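You operate a simulated robot arm through the tools that you are given. There is no shell and no other tool. Be economical: measure what you need, move in short steps, check, and stop when the job is done.

The job below is to be done with a simulated robot arm. You get a single attempt, and the scene is never put back.

TASK
Fetch the red keycap and set it on top of the crumpled paper.

It is judged by the outcome, as a careful person would: the job done as asked, and still so three seconds after it is handed in. It fails if anything else is knocked over, pushed out of place, dropped, spilled or broken.

THE ROBOT
A 6-joint arm with a two-finger parallel gripper, fixed in place. Base frame: the origin is at the foot of the arm, x ahead of it, y to its left, z up; the work surface is at about z = 0.74. Units: m, degrees, N and s.
With the tool pointing down near the work surface it reaches from about 0.28 to 0.74 m from the base axis. Its first joint turns from -66.0 to 66.0 degrees. Payload 2.45 kg.
Tool frame: the origin (TCP) lies between the finger pads and is the grasp point; the fingertips stand 0.024 m ahead of it; z points along the fingers, y is the line along which they close. Largest opening 0.068 m; finger width 0.017, thickness 0.01; the body of the gripper, 0.04 by 0.07 m, starts 0.041 m behind the TCP.
Orientation is told as [roll, pitch, yaw] about the base's x, y, z axes, in that order, counted from this pose: with the fingers straight down and closing along the base's y, the tool's x points along the base's -x, its y along +y and its z along -z.

THE INTERFACE
- The arm moves only by the tool apply_moves. Its argument "series" is a list that holds one entry, the list of rows, each a list of 7 numbers: the shift along the base's x, y, z in units of 200 mm (1.0 is 200 mm), then the turn, a rotation vector about the base's x, y, z in units of 60 degrees (1.0 is 60 degrees), then the opening, from 0 (shut) to 1 (fully open). In form: [[[dx, dy, dz, rx, ry, rz, claw], ...]]. A call has 1 to 20 rows; each row is the pose to reach, as a shift and turn from the pose commanded when the call began. A call with a number of a shift or a turn outside -1 to 1 is refused whole. A row lasts 0.2 s, in which the tool goes at most 0.05 m and 8.6 degrees; a call with a longer step from one row to the next is refused whole, and so is a gripper value outside its range. Where a pose cannot be reached the arm comes as near as it can. A force on the tool above 40 N (or 10 N above the force at the start of the call, whichever is more), or a blocked arm, ends the call early, and 0.2 s more pass. The fingers move at their own pace (about 0.108 m/s each) and stop on an object; they squeeze with about 21 N. The grip force told is the motor's: it shows also when the fingers shut on nothing. Time passes only in rows, and 0.2 s behind the last, so rows that repeat a pose let the fingers close. The reply holds the time, the measured pose of the TCP, the force on the tool along the base axes, the opening and the grip force, in the units named above and with some noise.
- Cameras (640 x 400 px; columns grow to the right, rows downward): "scene" is fixed at [0.1444, 0.4094, 1.4511]; the picture's right is [-0.90, -0.43, 0.00], its down [-0.31, 0.64, -0.70] and it looks along [0.30, -0.63, -0.71] (base axes); focal length 359 px, centre (320, 200). "wrist" rides on the gripper at [0.084, 0.011, -0.075] in the tool frame; the picture's right is [-0.13, 0.99, 0.00], its down [-0.60, -0.08, -0.79] and it looks along [-0.79, -0.10, 0.61] (tool axes); focal length 251 px, centre (320, 200). There is no depth. A picture from a camera that has moved, and an enlarged one, comes with that camera's place and axes in the base frame and with its lens.
- get_image(camera): a new picture of that camera. No time passes.
- zoom(camera, box): a new picture of the part [left, top, right, bottom] of that camera's present view, enlarged. No time passes.
- hand_in(): hands the job in; it is judged then, once.

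Go step by step. Nothing tells you positions but the pictures and the camera data: compare them with the known pose of the tool, close in by small moves and look again before you grip or let go. The budget is 90 turns and 38 pictures, counting those below and the enlarged ones. Unless the task says otherwise, let go and move clear before handing in, and close with one line.

The tools are called after "Call:" as name(argument=value, ...) on one line, values as JSON. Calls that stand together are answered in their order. apply_moves: Moves the arm, as the interface text tells. Its arguments: {"type":"object","properties":{"series":{"type":"array","items":{"type":"array","items":{"type":"array","items":{"type":"number"}}}}},"required":["series"]} The other tools are called the same way: get_image (camera) takes a picture; zoom (camera, box) takes an enlarged picture of a part of a camera's view; hand_in () hands the job in.

At the start:

```text
t: 0.0
ee_pos: [0.4316, -0.0657, 0.9977]
orientation: [0.0, 0.0, 0.0]
contact_force: [0.3, 0.0, 0.0]
gripper_width: 0.068
grip_force: 0.0
```

scene: 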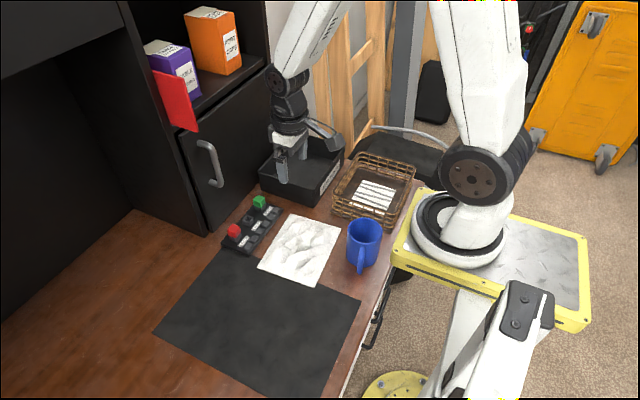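
wrist: 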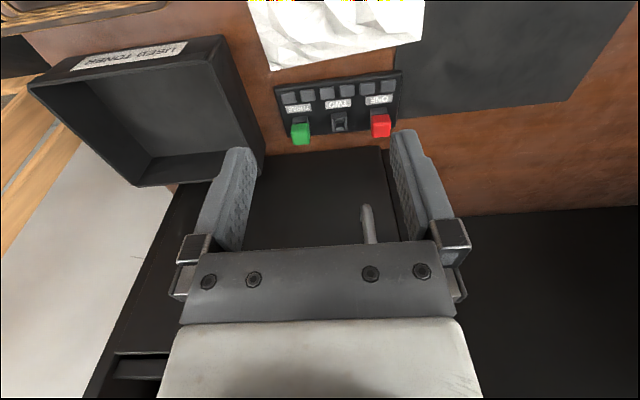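

I see a switch panel with a red and a green keycap, and a crumpled white paper next to it. I'll zoom in to measure them.

Call:
zoom(camera="scene", box=[200, 180, 360, 280])

Call:
zoom(camera="wrist", box=[240, 40, 440, 165])

```text
4.00 times, centred on (280, 230) of scene
camera zoom: at [0.1444, 0.4094, 1.4511], right [-0.9, -0.43, 0.0], down [-0.31, 0.64, -0.7], along [0.3, -0.63, -0.71], focal length 1435 px, centre (480, 80)
```

zoom: 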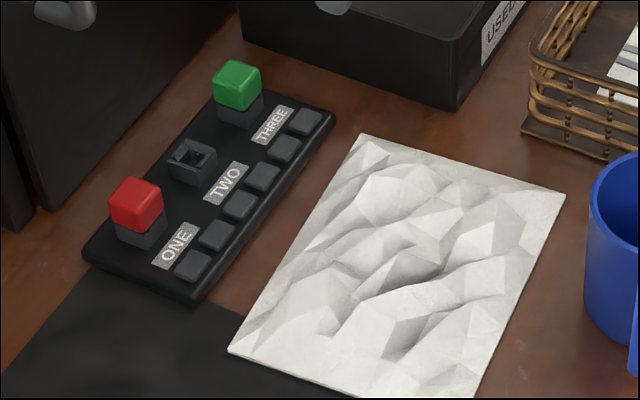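

```text
3.20 times, centred on (340, 102) of wrist
camera zoom: at [0.3459, -0.0545, 1.0743], right [0.13, 0.99, 0.0], down [0.6, -0.08, 0.79], along [0.79, -0.1, -0.61], focal length 805 px, centre (256, 512)
```

zoom: 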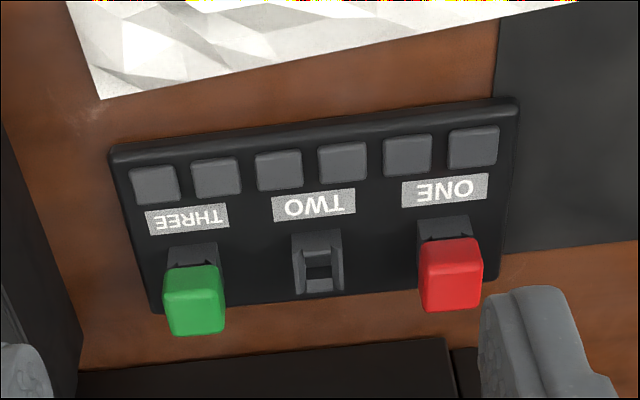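

The red cap comes out near (0.56, 0.00), with its top at about z 0.80. The cabinet front and its handle lie behind it. I'll move in closer and look again.

Call:
apply_moves(series=[[[0.1, 0.08, -0.08, 0, 0, 0, 1], [0.2, 0.16, -0.16, 0, 0, 0, 1], [0.3, 0.24, -0.24, 0, 0, 0, 0.7], [0.4, 0.33, -0.34, 0, 0, 0, 0.7]]])

Call:
get_image(camera="wrist")

Call:
get_image(camera="scene")

```text
t: 1.0
ee_pos: [0.512, 0.001, 0.9294]
orientation: [0.0, -0.1, 0.0]
contact_force: [-0.3, 0.6, 0.6]
gripper_width: 0.0477
grip_force: 0.1
```

```text
33 pictures are left
camera wrist: at [0.4258, 0.0115, 1.0066], right [0.13, 0.99, 0.0], down [0.6, -0.08, 0.79], along [0.79, -0.1, -0.61], focal length 251 px, centre (320, 200)
```

wrist: 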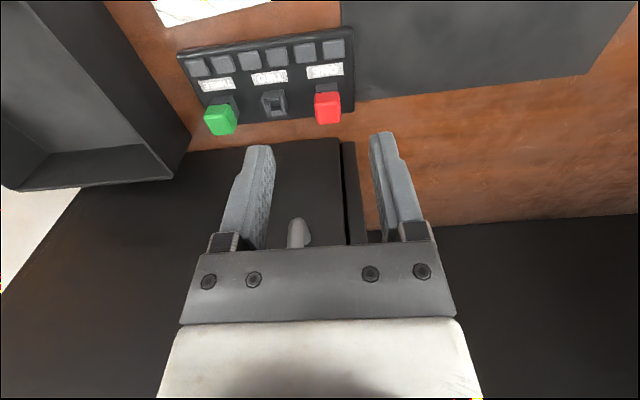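

```text
32 pictures are left
```

scene: 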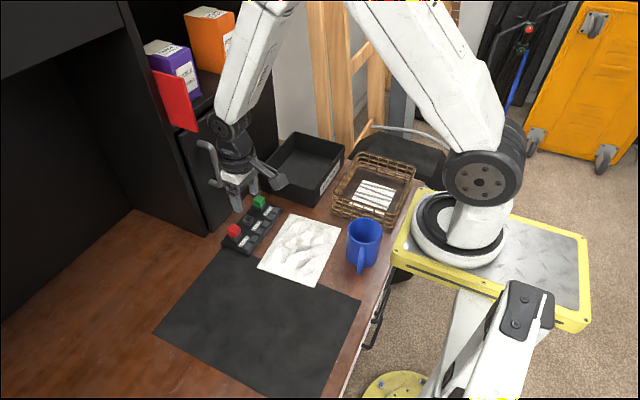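

The handle's lower end is at about (0.613, -0.03, 0.885), close behind the cap. I'll lean the tool back toward the base for clearance. First I'll zoom in on the cap.

Call:
zoom(camera="wrist", box=[260, 50, 388, 130])

Call:
zoom(camera="scene", box=[202, 200, 282, 250])

```text
5.00 times, centred on (324, 90) of wrist
camera zoom: at [0.4258, 0.0115, 1.0066], right [0.13, 0.99, 0.0], down [0.6, -0.08, 0.79], along [0.79, -0.1, -0.61], focal length 1257 px, centre (300, 750)
```

zoom: 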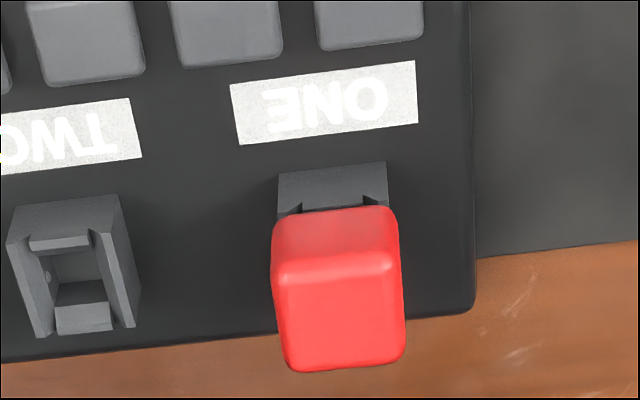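

```text
8.00 times, centred on (242, 225) of scene
camera zoom: at [0.1444, 0.4094, 1.4511], right [-0.9, -0.43, 0.0], down [-0.31, 0.64, -0.7], along [0.3, -0.63, -0.71], focal length 2870 px, centre (944, 0)
```

zoom: 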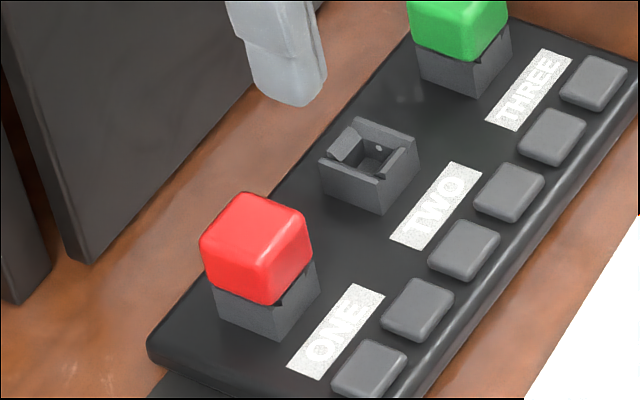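

The cap is about 24 mm wide and 18 mm tall. It is centred near (0.567, 0.001), its top is at z 0.794, and it is square to the base axes. I'll tilt the tool 15° and hover just above it.

Call:
apply_moves(series=[[[0, 0.005, 0, 0, -0.125, 0, 0.7], [0, 0.005, 0, 0, -0.25, 0, 0.7], [0.13, 0.005, -0.15, 0, -0.25, 0, 0.7], [0.257, 0.005, -0.3, 0, -0.25, 0, 0.7], [0.257, 0.005, -0.43, 0, -0.25, 0, 0.7], [0.257, 0.005, -0.43, 0, -0.25, 0, 0.7]]])

Call:
get_image(camera="wrist")

Call:
zoom(camera="scene", box=[176, 130, 304, 260])

```text
t: 2.4
ee_pos: [0.5636, 0.003, 0.843]
orientation: [0.0, -15.0, 0.0]
contact_force: [-0.3, 0.0, 1.3]
gripper_width: 0.0474
grip_force: 0.1
```

```text
29 pictures are left
camera wrist: at [0.4621, 0.0135, 0.895], right [0.12, 0.99, 0.03], down [0.38, -0.08, 0.92], along [0.92, -0.1, -0.38], focal length 251 px, centre (320, 200)
```

wrist: 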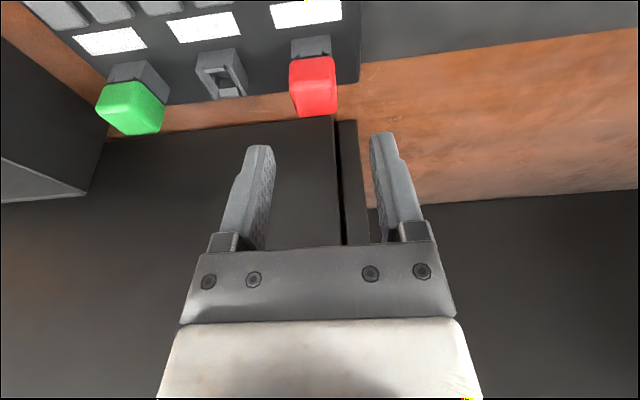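

```text
3.08 times, centred on (240, 195) of scene
camera zoom: at [0.1444, 0.4094, 1.4511], right [-0.9, -0.43, 0.0], down [-0.31, 0.64, -0.7], along [0.3, -0.63, -0.71], focal length 1104 px, centre (566, 215)
```

zoom: 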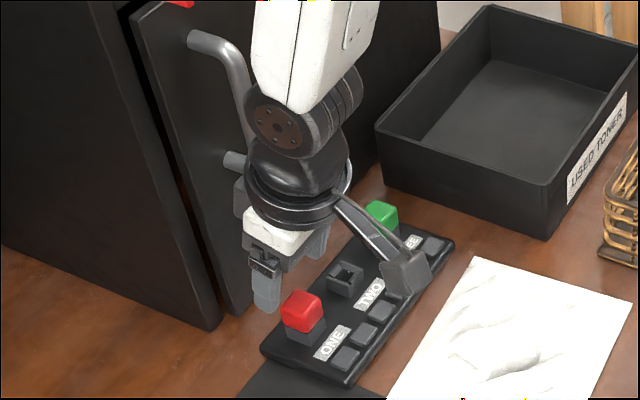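

The projections agree with the planned position. I'll go down around the cap with the gripper still open.

Call:
apply_moves(series=[[[0.01, -0.005, -0.07, 0, 0, 0, 0.7], [0.01, -0.005, -0.14, 0, 0, 0, 0.7], [0.01, -0.005, -0.205, 0, 0, 0, 0.7], [0.01, -0.005, -0.205, 0, 0, 0, 0.7]]])

Call:
get_image(camera="wrist")

Call:
zoom(camera="scene", box=[196, 180, 276, 260])

```text
t: 3.4
ee_pos: [0.5638, 0.0015, 0.8017]
orientation: [-0.1, -15.0, 0.1]
contact_force: [0.5, -0.4, 0.4]
gripper_width: 0.0477
grip_force: 0.0
```

```text
27 pictures are left
camera wrist: at [0.463, 0.0121, 0.8535], right [0.12, 0.99, 0.03], down [0.38, -0.08, 0.92], along [0.92, -0.1, -0.38], focal length 251 px, centre (320, 200)
```

wrist: 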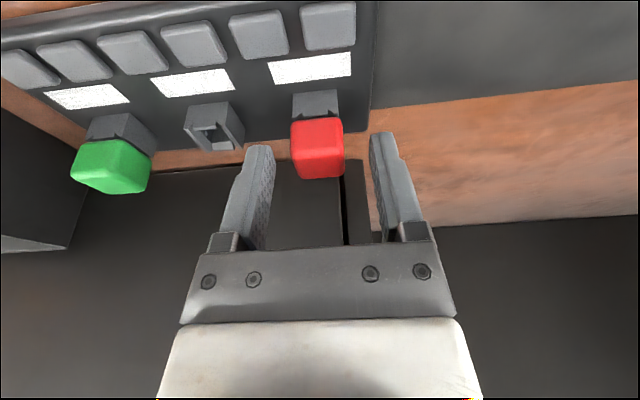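

```text
5.00 times, centred on (236, 220) of scene
camera zoom: at [0.1444, 0.4094, 1.4511], right [-0.9, -0.43, 0.0], down [-0.31, 0.64, -0.7], along [0.3, -0.63, -0.71], focal length 1794 px, centre (740, 100)
```

zoom: 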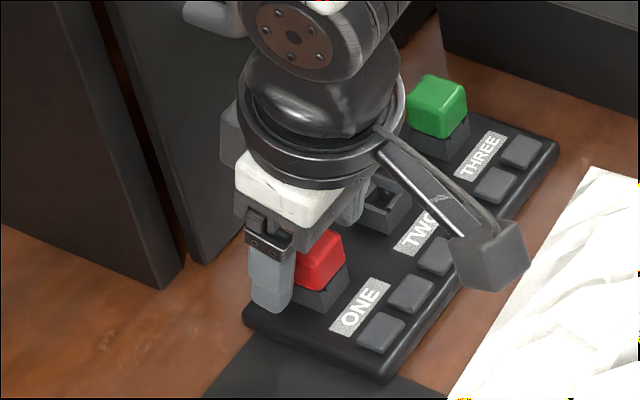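

The cap is centred between the fingers, so I'll grip it. I'll lift only after checking the grip.

Call:
apply_moves(series=[[[-0.005, 0, 0, 0, 0, 0, 0.4], [-0.005, 0, 0, 0, 0, 0, 0.2], [-0.005, 0, 0, 0, 0, 0, 0.2], [-0.005, 0, 0, 0, 0, 0, 0.2]]])

```text
t: 4.4
ee_pos: [0.5647, 0.0003, 0.8023]
orientation: [0.0, -14.9, -0.1]
contact_force: [-0.2, 0.0, 0.2]
gripper_width: 0.0236
grip_force: 20.9
```

The fingers hold something 23.6 mm wide with about 21 N, which matches the cap. I'll lift it straight up a little.

Call:
apply_moves(series=[[[0, 0, 0.03, 0, 0, 0, 0.2], [0, 0, 0.07, 0, 0, 0, 0.2], [0, 0, 0.12, 0, 0, 0, 0.2], [0, 0, 0.2, 0, 0, 0, 0.2]]])

Call:
get_image(camera="wrist")

Call:
zoom(camera="scene", box=[200, 170, 360, 290])

```text
t: 5.4
ee_pos: [0.5639, -0.0003, 0.8413]
orientation: [0.1, -15.1, 0.0]
contact_force: [0.0, -0.6, -0.8]
gripper_width: 0.0234
grip_force: 20.9
```

```text
25 pictures are left
camera wrist: at [0.4626, 0.011, 0.894], right [0.13, 0.99, 0.03], down [0.38, -0.08, 0.92], along [0.92, -0.1, -0.38], focal length 251 px, centre (320, 200)
```

wrist: 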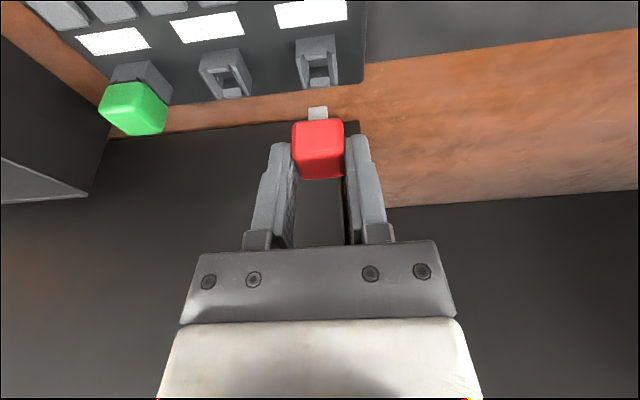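

```text
3.33 times, centred on (280, 230) of scene
camera zoom: at [0.1444, 0.4094, 1.4511], right [-0.9, -0.43, 0.0], down [-0.31, 0.64, -0.7], along [0.3, -0.63, -0.71], focal length 1196 px, centre (453, 100)
```

zoom: 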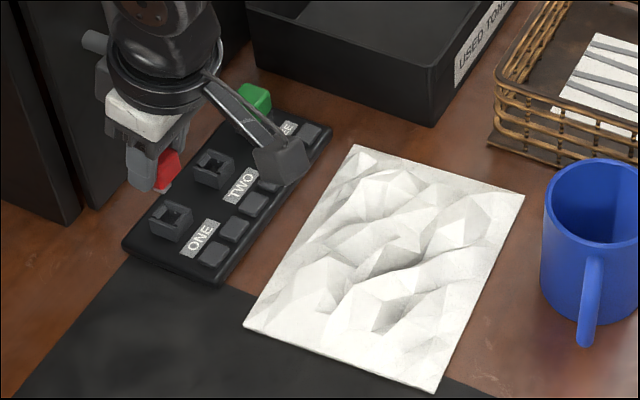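

The cap came off its post cleanly, with a short stem below it. I'll look for a fairly flat spot on the paper while the arm is out of the way, and raise the cap clear of everything.

Call:
zoom(camera="scene", box=[256, 210, 344, 290])

Call:
apply_moves(series=[[[-0.1, 0, 0.15, 0, 0.05, 0, 0.2], [-0.25, -0.05, 0.3, 0, 0.15, 0, 0.2], [-0.4, -0.12, 0.4, 0, 0.25, 0, 0.2], [-0.55, -0.2, 0.4, 0, 0.25, 0, 0.2], [-0.62, -0.25, 0.4, 0, 0.25, 0, 0.2], [-0.62, -0.25, 0.4, 0, 0.25, 0, 0.2]]])

Call:
get_image(camera="scene")

Call:
get_image(camera="wrist")

```text
5.00 times, centred on (300, 250) of scene
camera zoom: at [0.1444, 0.4094, 1.4511], right [-0.9, -0.43, 0.0], down [-0.31, 0.64, -0.7], along [0.3, -0.63, -0.71], focal length 1794 px, centre (420, -50)
```

zoom: 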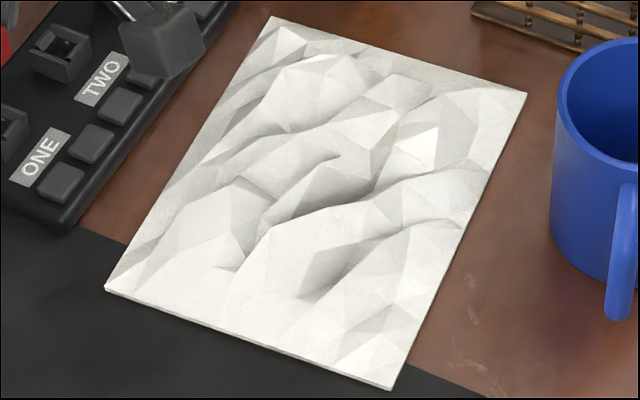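

```text
t: 6.8
ee_pos: [0.4416, -0.0508, 0.923]
orientation: [0.0, 0.0, 0.0]
contact_force: [0.6, 0.3, 0.1]
gripper_width: 0.0236
grip_force: 20.7
```

```text
22 pictures are left
```

scene: 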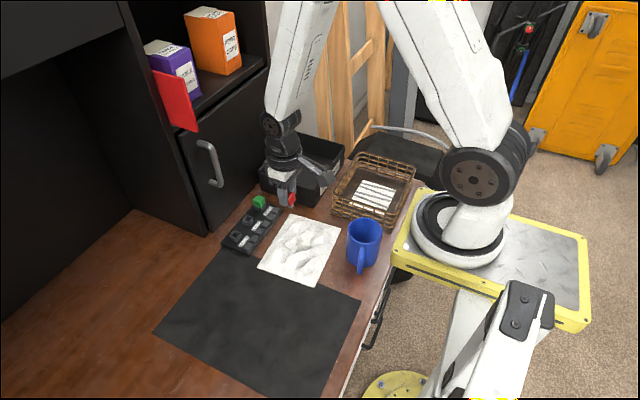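

```text
21 pictures are left
camera wrist: at [0.3554, -0.0395, 0.9994], right [0.13, 0.99, 0.0], down [0.6, -0.08, 0.79], along [0.79, -0.1, -0.61], focal length 251 px, centre (320, 200)
```

wrist: 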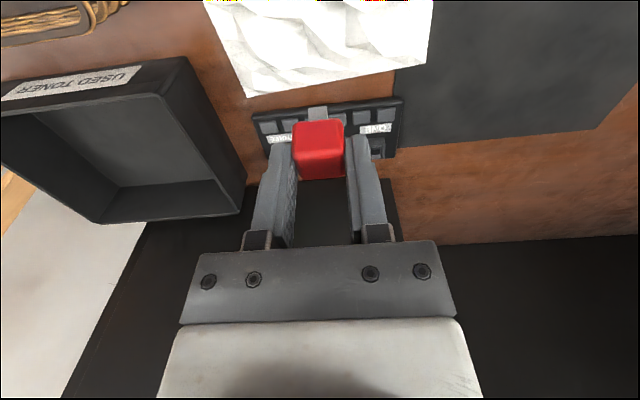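

The cap is held securely. Before choosing a spot I'll back off and tilt so the wrist camera sees the paper relief.

Call:
apply_moves(series=[[[-0.1, 0.02, 0.05, 0, 0.12, 0, 0.2], [-0.2, 0.04, 0.1, 0, 0.25, 0, 0.2], [-0.35, 0.05, 0.15, 0, 0.3, 0, 0.2], [-0.4, 0.05, 0.15, 0, 0.3, 0, 0.2], [-0.4, 0.05, 0.15, 0, 0.3, 0, 0.2]]])

Call:
get_image(camera="wrist")

```text
t: 8.0
ee_pos: [0.3588, -0.0403, 0.9547]
orientation: [0.0, 17.9, 0.0]
contact_force: [0.8, 0.5, -0.2]
gripper_width: 0.0237
grip_force: 21.2
```

```text
20 pictures are left
camera wrist: at [0.3021, -0.029, 1.0528], right [0.12, 0.99, -0.04], down [0.82, -0.08, 0.57], along [0.56, -0.1, -0.82], focal length 251 px, centre (320, 200)
```

wrist: 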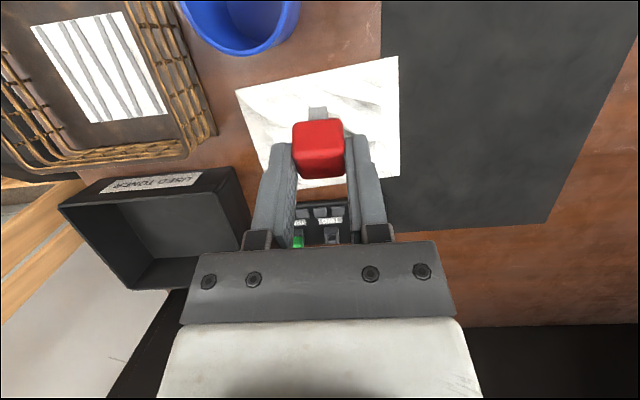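

Call:
zoom(camera="wrist", box=[230, 50, 410, 185])

```text
2.96 times, centred on (320, 118) of wrist
camera zoom: at [0.3021, -0.029, 1.0528], right [0.12, 0.99, -0.04], down [0.82, -0.08, 0.57], along [0.56, -0.1, -0.82], focal length 745 px, centre (320, 444)
```

zoom: 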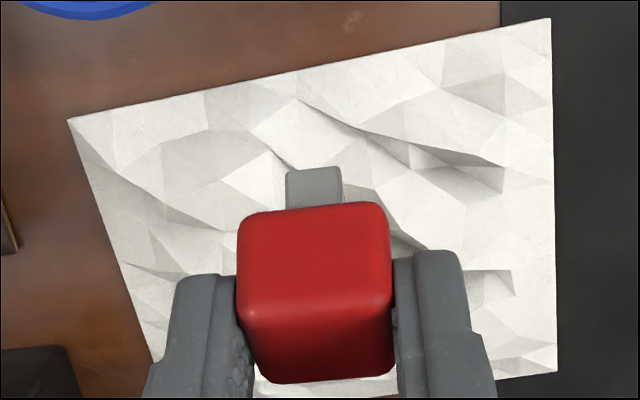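

A smooth, broad facet lies near (0.41, 0.008), well inside the paper and away from the mug. I'll go above it and return to the -15° tilt, so the cap is upright again.

Call:
apply_moves(series=[[[0.06, 0.05, 0, 0, -0.13, 0, 0.2], [0.12, 0.12, -0.1, 0, -0.26, 0, 0.2], [0.2, 0.2, -0.2, 0, -0.4, 0, 0.2], [0.256, 0.24, -0.35, 0, -0.53, 0, 0.2], [0.256, 0.24, -0.48, 0, -0.55, 0, 0.2], [0.256, 0.24, -0.6, 0, -0.55, 0, 0.2], [0.256, 0.24, -0.6, 0, -0.55, 0, 0.2]]])

Call:
get_image(camera="wrist")

Call:
zoom(camera="scene", box=[240, 180, 400, 290])

```text
t: 9.6
ee_pos: [0.4116, 0.0094, 0.8314]
orientation: [0.0, -15.2, -0.1]
contact_force: [0.4, 0.6, -0.6]
gripper_width: 0.0233
grip_force: 21.3
```

```text
18 pictures are left
camera wrist: at [0.3099, 0.0201, 0.8845], right [0.12, 0.99, 0.03], down [0.38, -0.08, 0.92], along [0.92, -0.1, -0.38], focal length 251 px, centre (320, 200)
```

wrist: 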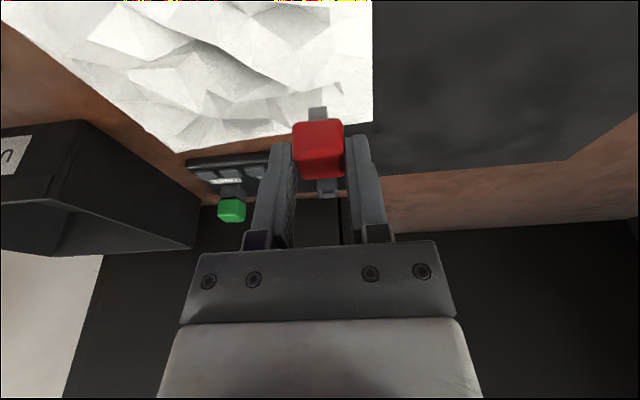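

```text
3.64 times, centred on (320, 235) of scene
camera zoom: at [0.1444, 0.4094, 1.4511], right [-0.9, -0.43, 0.0], down [-0.31, 0.64, -0.7], along [0.3, -0.63, -0.71], focal length 1304 px, centre (320, 73)
```

zoom: 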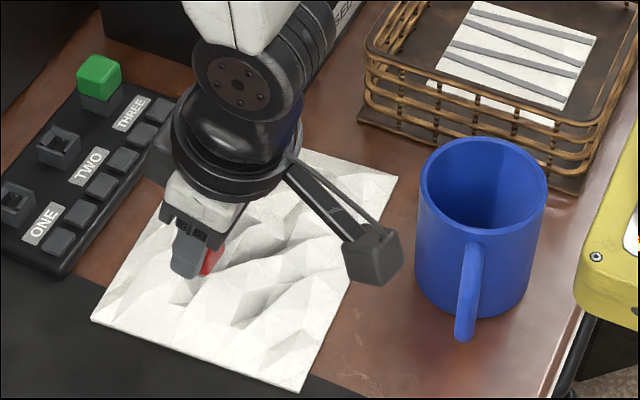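

The camera box stays clear of the mug. I'll come down in small steps until I feel contact.

Call:
apply_moves(series=[[[0, 0, -0.05, 0, 0, 0, 0.2], [0, 0, -0.1, 0, 0, 0, 0.2], [0, 0, -0.13, 0, 0, 0, 0.2], [0, 0, -0.15, 0, 0, 0, 0.2], [0, 0, -0.15, 0, 0, 0, 0.2]]])

Call:
zoom(camera="scene", box=[260, 210, 340, 260])

```text
t: 10.6
ee_pos: [0.4103, 0.0087, 0.8053]
orientation: [-0.1, -15.3, -0.1]
contact_force: [-4.8, -1.2, 17.4]
gripper_width: 0.024
grip_force: 20.9
stopped in row 4: the force on the tool passed its limit (the readings are from after the stop); the commanded pose is now the measured one
```

```text
8.00 times, centred on (300, 235) of scene
camera zoom: at [0.144, 0.4094, 1.4512], right [-0.9, -0.43, 0.0], down [-0.31, 0.64, -0.7], along [0.3, -0.63, -0.71], focal length 2870 px, centre (480, -80)
```

zoom: 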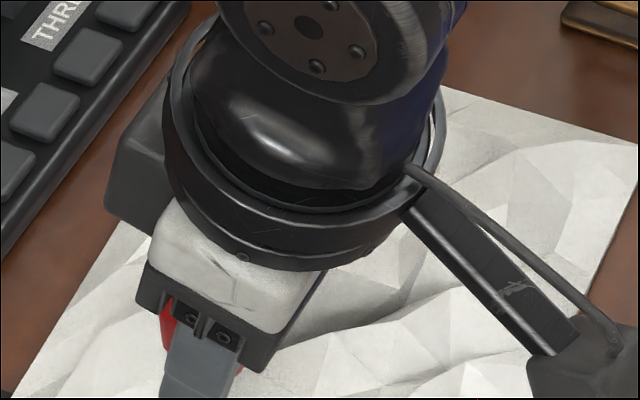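

The stem touched the paper at TCP z 0.805. I'll back off a hair to relieve the force, then look.

Call:
apply_moves(series=[[[0, 0, 0.008, 0, 0, 0, 0.2], [0, 0, 0.008, 0, 0, 0, 0.2]]])

Call:
zoom(camera="scene", box=[250, 235, 330, 285])

Call:
get_image(camera="wrist")

```text
t: 11.2
ee_pos: [0.4126, 0.0091, 0.8071]
orientation: [0.1, -15.3, -0.1]
contact_force: [0.7, -0.1, 0.5]
gripper_width: 0.0239
grip_force: 21.5
```

```text
8.00 times, centred on (290, 260) of scene
camera zoom: at [0.1444, 0.4094, 1.4511], right [-0.9, -0.43, 0.0], down [-0.31, 0.64, -0.7], along [0.3, -0.63, -0.71], focal length 2870 px, centre (560, -280)
```

zoom: 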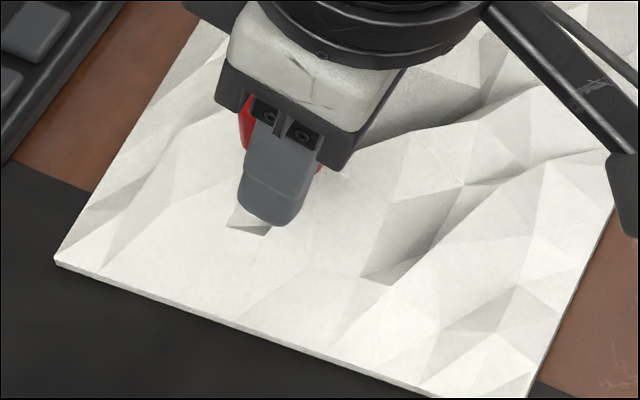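

```text
14 pictures are left
camera wrist: at [0.31, 0.0194, 0.8587], right [0.13, 0.99, 0.03], down [0.37, -0.08, 0.92], along [0.92, -0.1, -0.38], focal length 251 px, centre (320, 200)
```

wrist: 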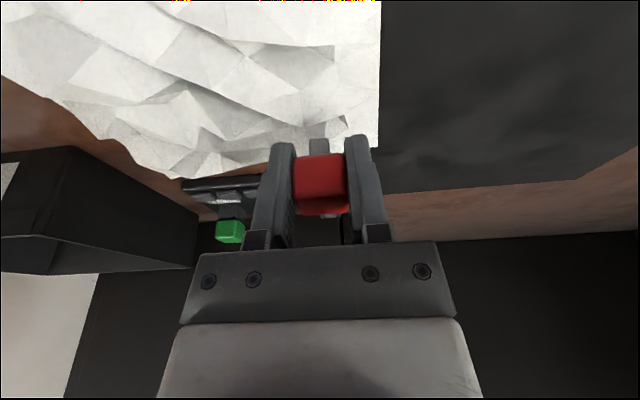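

The press pivoted the cap in the grip. I'll zoom in to see how it sits.

Call:
zoom(camera="wrist", box=[240, 100, 400, 220])

```text
3.33 times, centred on (320, 160) of wrist
camera zoom: at [0.31, 0.0194, 0.8587], right [0.13, 0.99, 0.03], down [0.37, -0.08, 0.92], along [0.92, -0.1, -0.38], focal length 838 px, centre (320, 333)
```

zoom: 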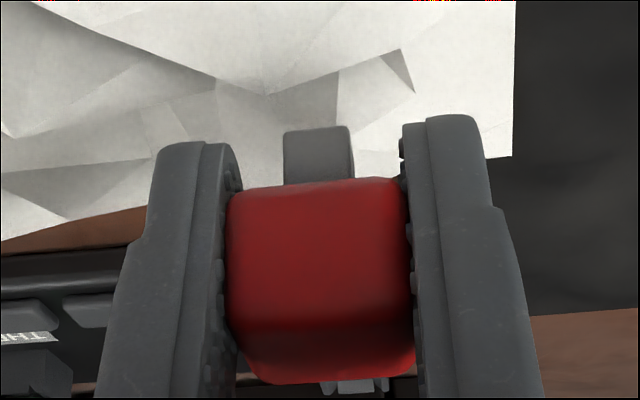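

The cap is now tilted about 30° with its stem toward the base, and it is well inside the paper. I'll lower it gently until it just touches, then open the fingers a little.

Call:
apply_moves(series=[[[0, 0, -0.01, 0, 0, 0, 0.2], [0, 0, -0.02, 0, 0, 0, 0.2], [0, 0, -0.03, 0, 0, 0, 0.2], [0, 0, -0.04, 0, 0, 0, 0.2], [0, 0, -0.05, 0, 0, 0, 0.2], [0, 0, -0.06, 0, 0, 0, 0.2]]])

Call:
zoom(camera="wrist", box=[240, 100, 400, 220])

```text
t: 11.7
ee_pos: [0.4116, 0.0082, 0.8061]
orientation: [0.1, -15.5, -0.2]
contact_force: [-4.3, 0.2, 17.5]
gripper_width: 0.0236
grip_force: 21.1
stopped in row 2: the force on the tool passed its limit (the readings are from after the stop); the commanded pose is now the measured one
```

```text
3.33 times, centred on (320, 160) of wrist
camera zoom: at [0.31, 0.0194, 0.8576], right [0.13, 0.99, 0.03], down [0.37, -0.08, 0.93], along [0.92, -0.1, -0.38], focal length 838 px, centre (320, 333)
```

zoom: 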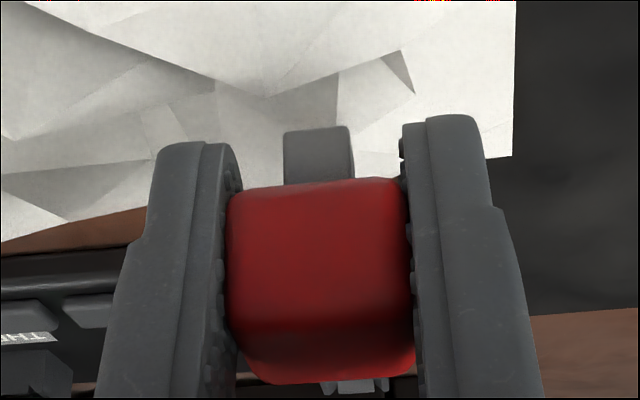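

It is resting on the paper. I'll relieve the force slightly and open the fingers in small steps.

Call:
apply_moves(series=[[[0, 0, 0.004, 0, 0, 0, 0.2], [0, 0, 0.004, 0, 0, 0, 0.37], [0, 0, 0.004, 0, 0, 0, 0.42], [0, 0, 0.004, 0, 0, 0, 0.5], [0, 0, 0.004, 0, 0, 0, 0.6], [0, 0, 0.004, 0, 0, 0, 0.6]]])

Call:
get_image(camera="wrist")

Call:
zoom(camera="scene", box=[250, 235, 330, 285])

```text
t: 13.1
ee_pos: [0.4128, 0.008, 0.8061]
orientation: [-0.1, -15.6, -0.1]
contact_force: [2.4, 3.1, 7.9]
gripper_width: 0.0385
grip_force: 0.1
```

```text
11 pictures are left
camera wrist: at [0.3109, 0.0193, 0.8577], right [0.13, 0.99, 0.03], down [0.37, -0.08, 0.93], along [0.92, -0.1, -0.38], focal length 251 px, centre (320, 200)
```

wrist: 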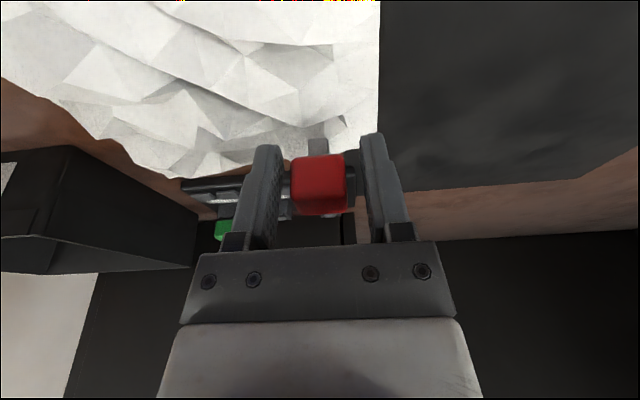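

```text
8.00 times, centred on (290, 260) of scene
camera zoom: at [0.1443, 0.4095, 1.4511], right [-0.9, -0.43, 0.0], down [-0.31, 0.64, -0.7], along [0.3, -0.63, -0.71], focal length 2870 px, centre (560, -280)
```

zoom: 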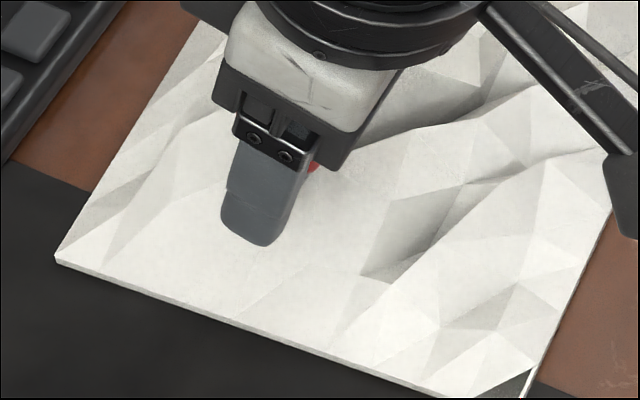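

The cap is free and sits between the open fingers. I'll retreat straight back along the finger axis.

Call:
apply_moves(series=[[[-0.005, 0, 0.02, 0, 0, 0, 0.6], [-0.013, 0, 0.05, 0, 0, 0, 0.65], [-0.027, 0, 0.1, 0, 0, 0, 0.7], [-0.054, 0, 0.2, 0, 0, 0, 0.7], [-0.09, 0, 0.35, 0, 0, 0, 0.7], [-0.09, 0, 0.5, 0, 0, 0, 0.7]]])

Call:
get_image(camera="wrist")

Call:
zoom(camera="scene", box=[240, 190, 368, 290])

```text
t: 14.4
ee_pos: [0.394, 0.011, 0.9056]
orientation: [0.0, -15.4, -0.1]
contact_force: [0.4, 0.4, 0.0]
gripper_width: 0.0478
grip_force: 0.0
```

```text
9 pictures are left
camera wrist: at [0.292, 0.021, 0.9579], right [0.13, 0.99, 0.03], down [0.37, -0.08, 0.93], along [0.92, -0.1, -0.38], focal length 251 px, centre (320, 200)
```

wrist: 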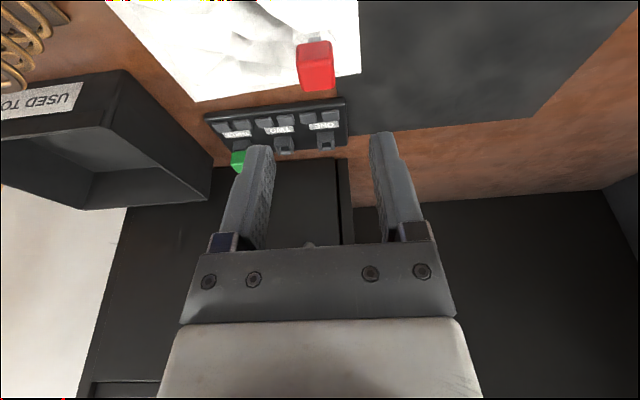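

```text
4.00 times, centred on (304, 240) of scene
camera zoom: at [0.1444, 0.4094, 1.4511], right [-0.9, -0.43, 0.0], down [-0.31, 0.64, -0.7], along [0.3, -0.63, -0.71], focal length 1435 px, centre (384, 40)
```

zoom: 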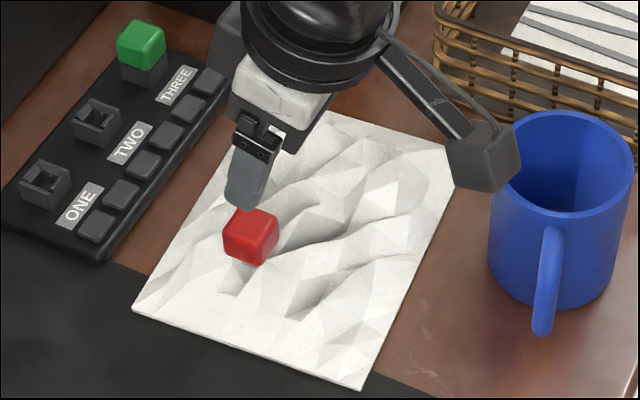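

The red cap rests on the paper, and the paper and everything else are where they were. I'll move clear and check once more that it stays.

Call:
apply_moves(series=[[[0, -0.1, 0.2, 0, 0.1, 0, 0.7], [0.05, -0.2, 0.4, 0, 0.2, 0, 0.7], [0.1, -0.3, 0.5, 0, 0.25, 0, 0.7], [0.1, -0.3, 0.5, 0, 0.25, 0, 0.7], [0.1, -0.3, 0.5, 0, 0.25, 0, 0.7], [0.1, -0.3, 0.5, 0, 0.25, 0, 0.7]]])

Call:
zoom(camera="scene", box=[240, 190, 368, 290])

Call:
get_image(camera="scene")

```text
t: 15.8
ee_pos: [0.4135, -0.0532, 1.0058]
orientation: [-0.1, -0.4, 0.0]
contact_force: [0.2, 0.3, -0.1]
gripper_width: 0.0478
grip_force: 0.0
```

```text
4.00 times, centred on (304, 240) of scene
camera zoom: at [0.1444, 0.4094, 1.4511], right [-0.9, -0.43, 0.0], down [-0.31, 0.64, -0.7], along [0.3, -0.63, -0.71], focal length 1435 px, centre (384, 40)
```

zoom: 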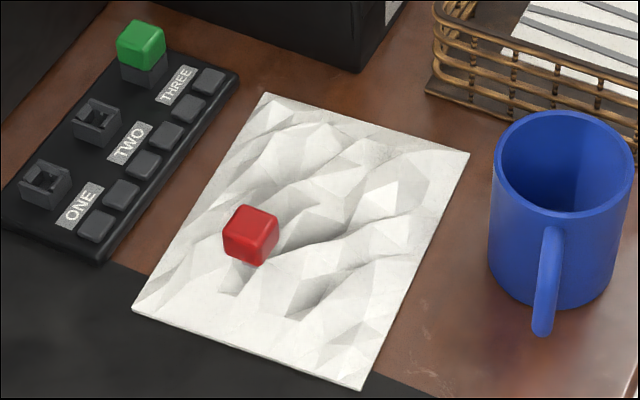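

```text
6 pictures are left
```

scene: 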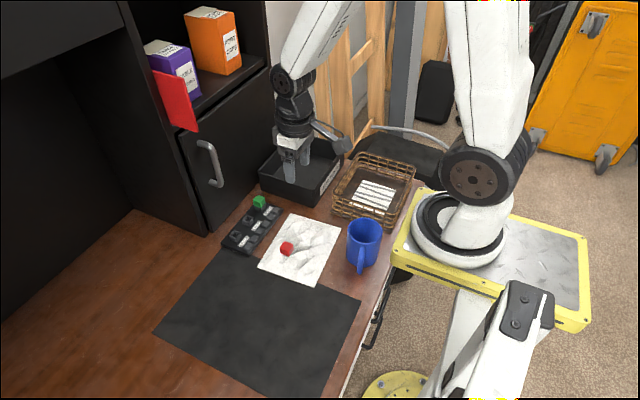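

The red cap has stayed still on the paper, nothing else has moved, and the arm is clear. I'm handing it in.

Call:
hand_in()

```text
The job is handed in.
```

The red keycap is resting on top of the crumpled paper, well inside its edges, and nothing else was disturbed.
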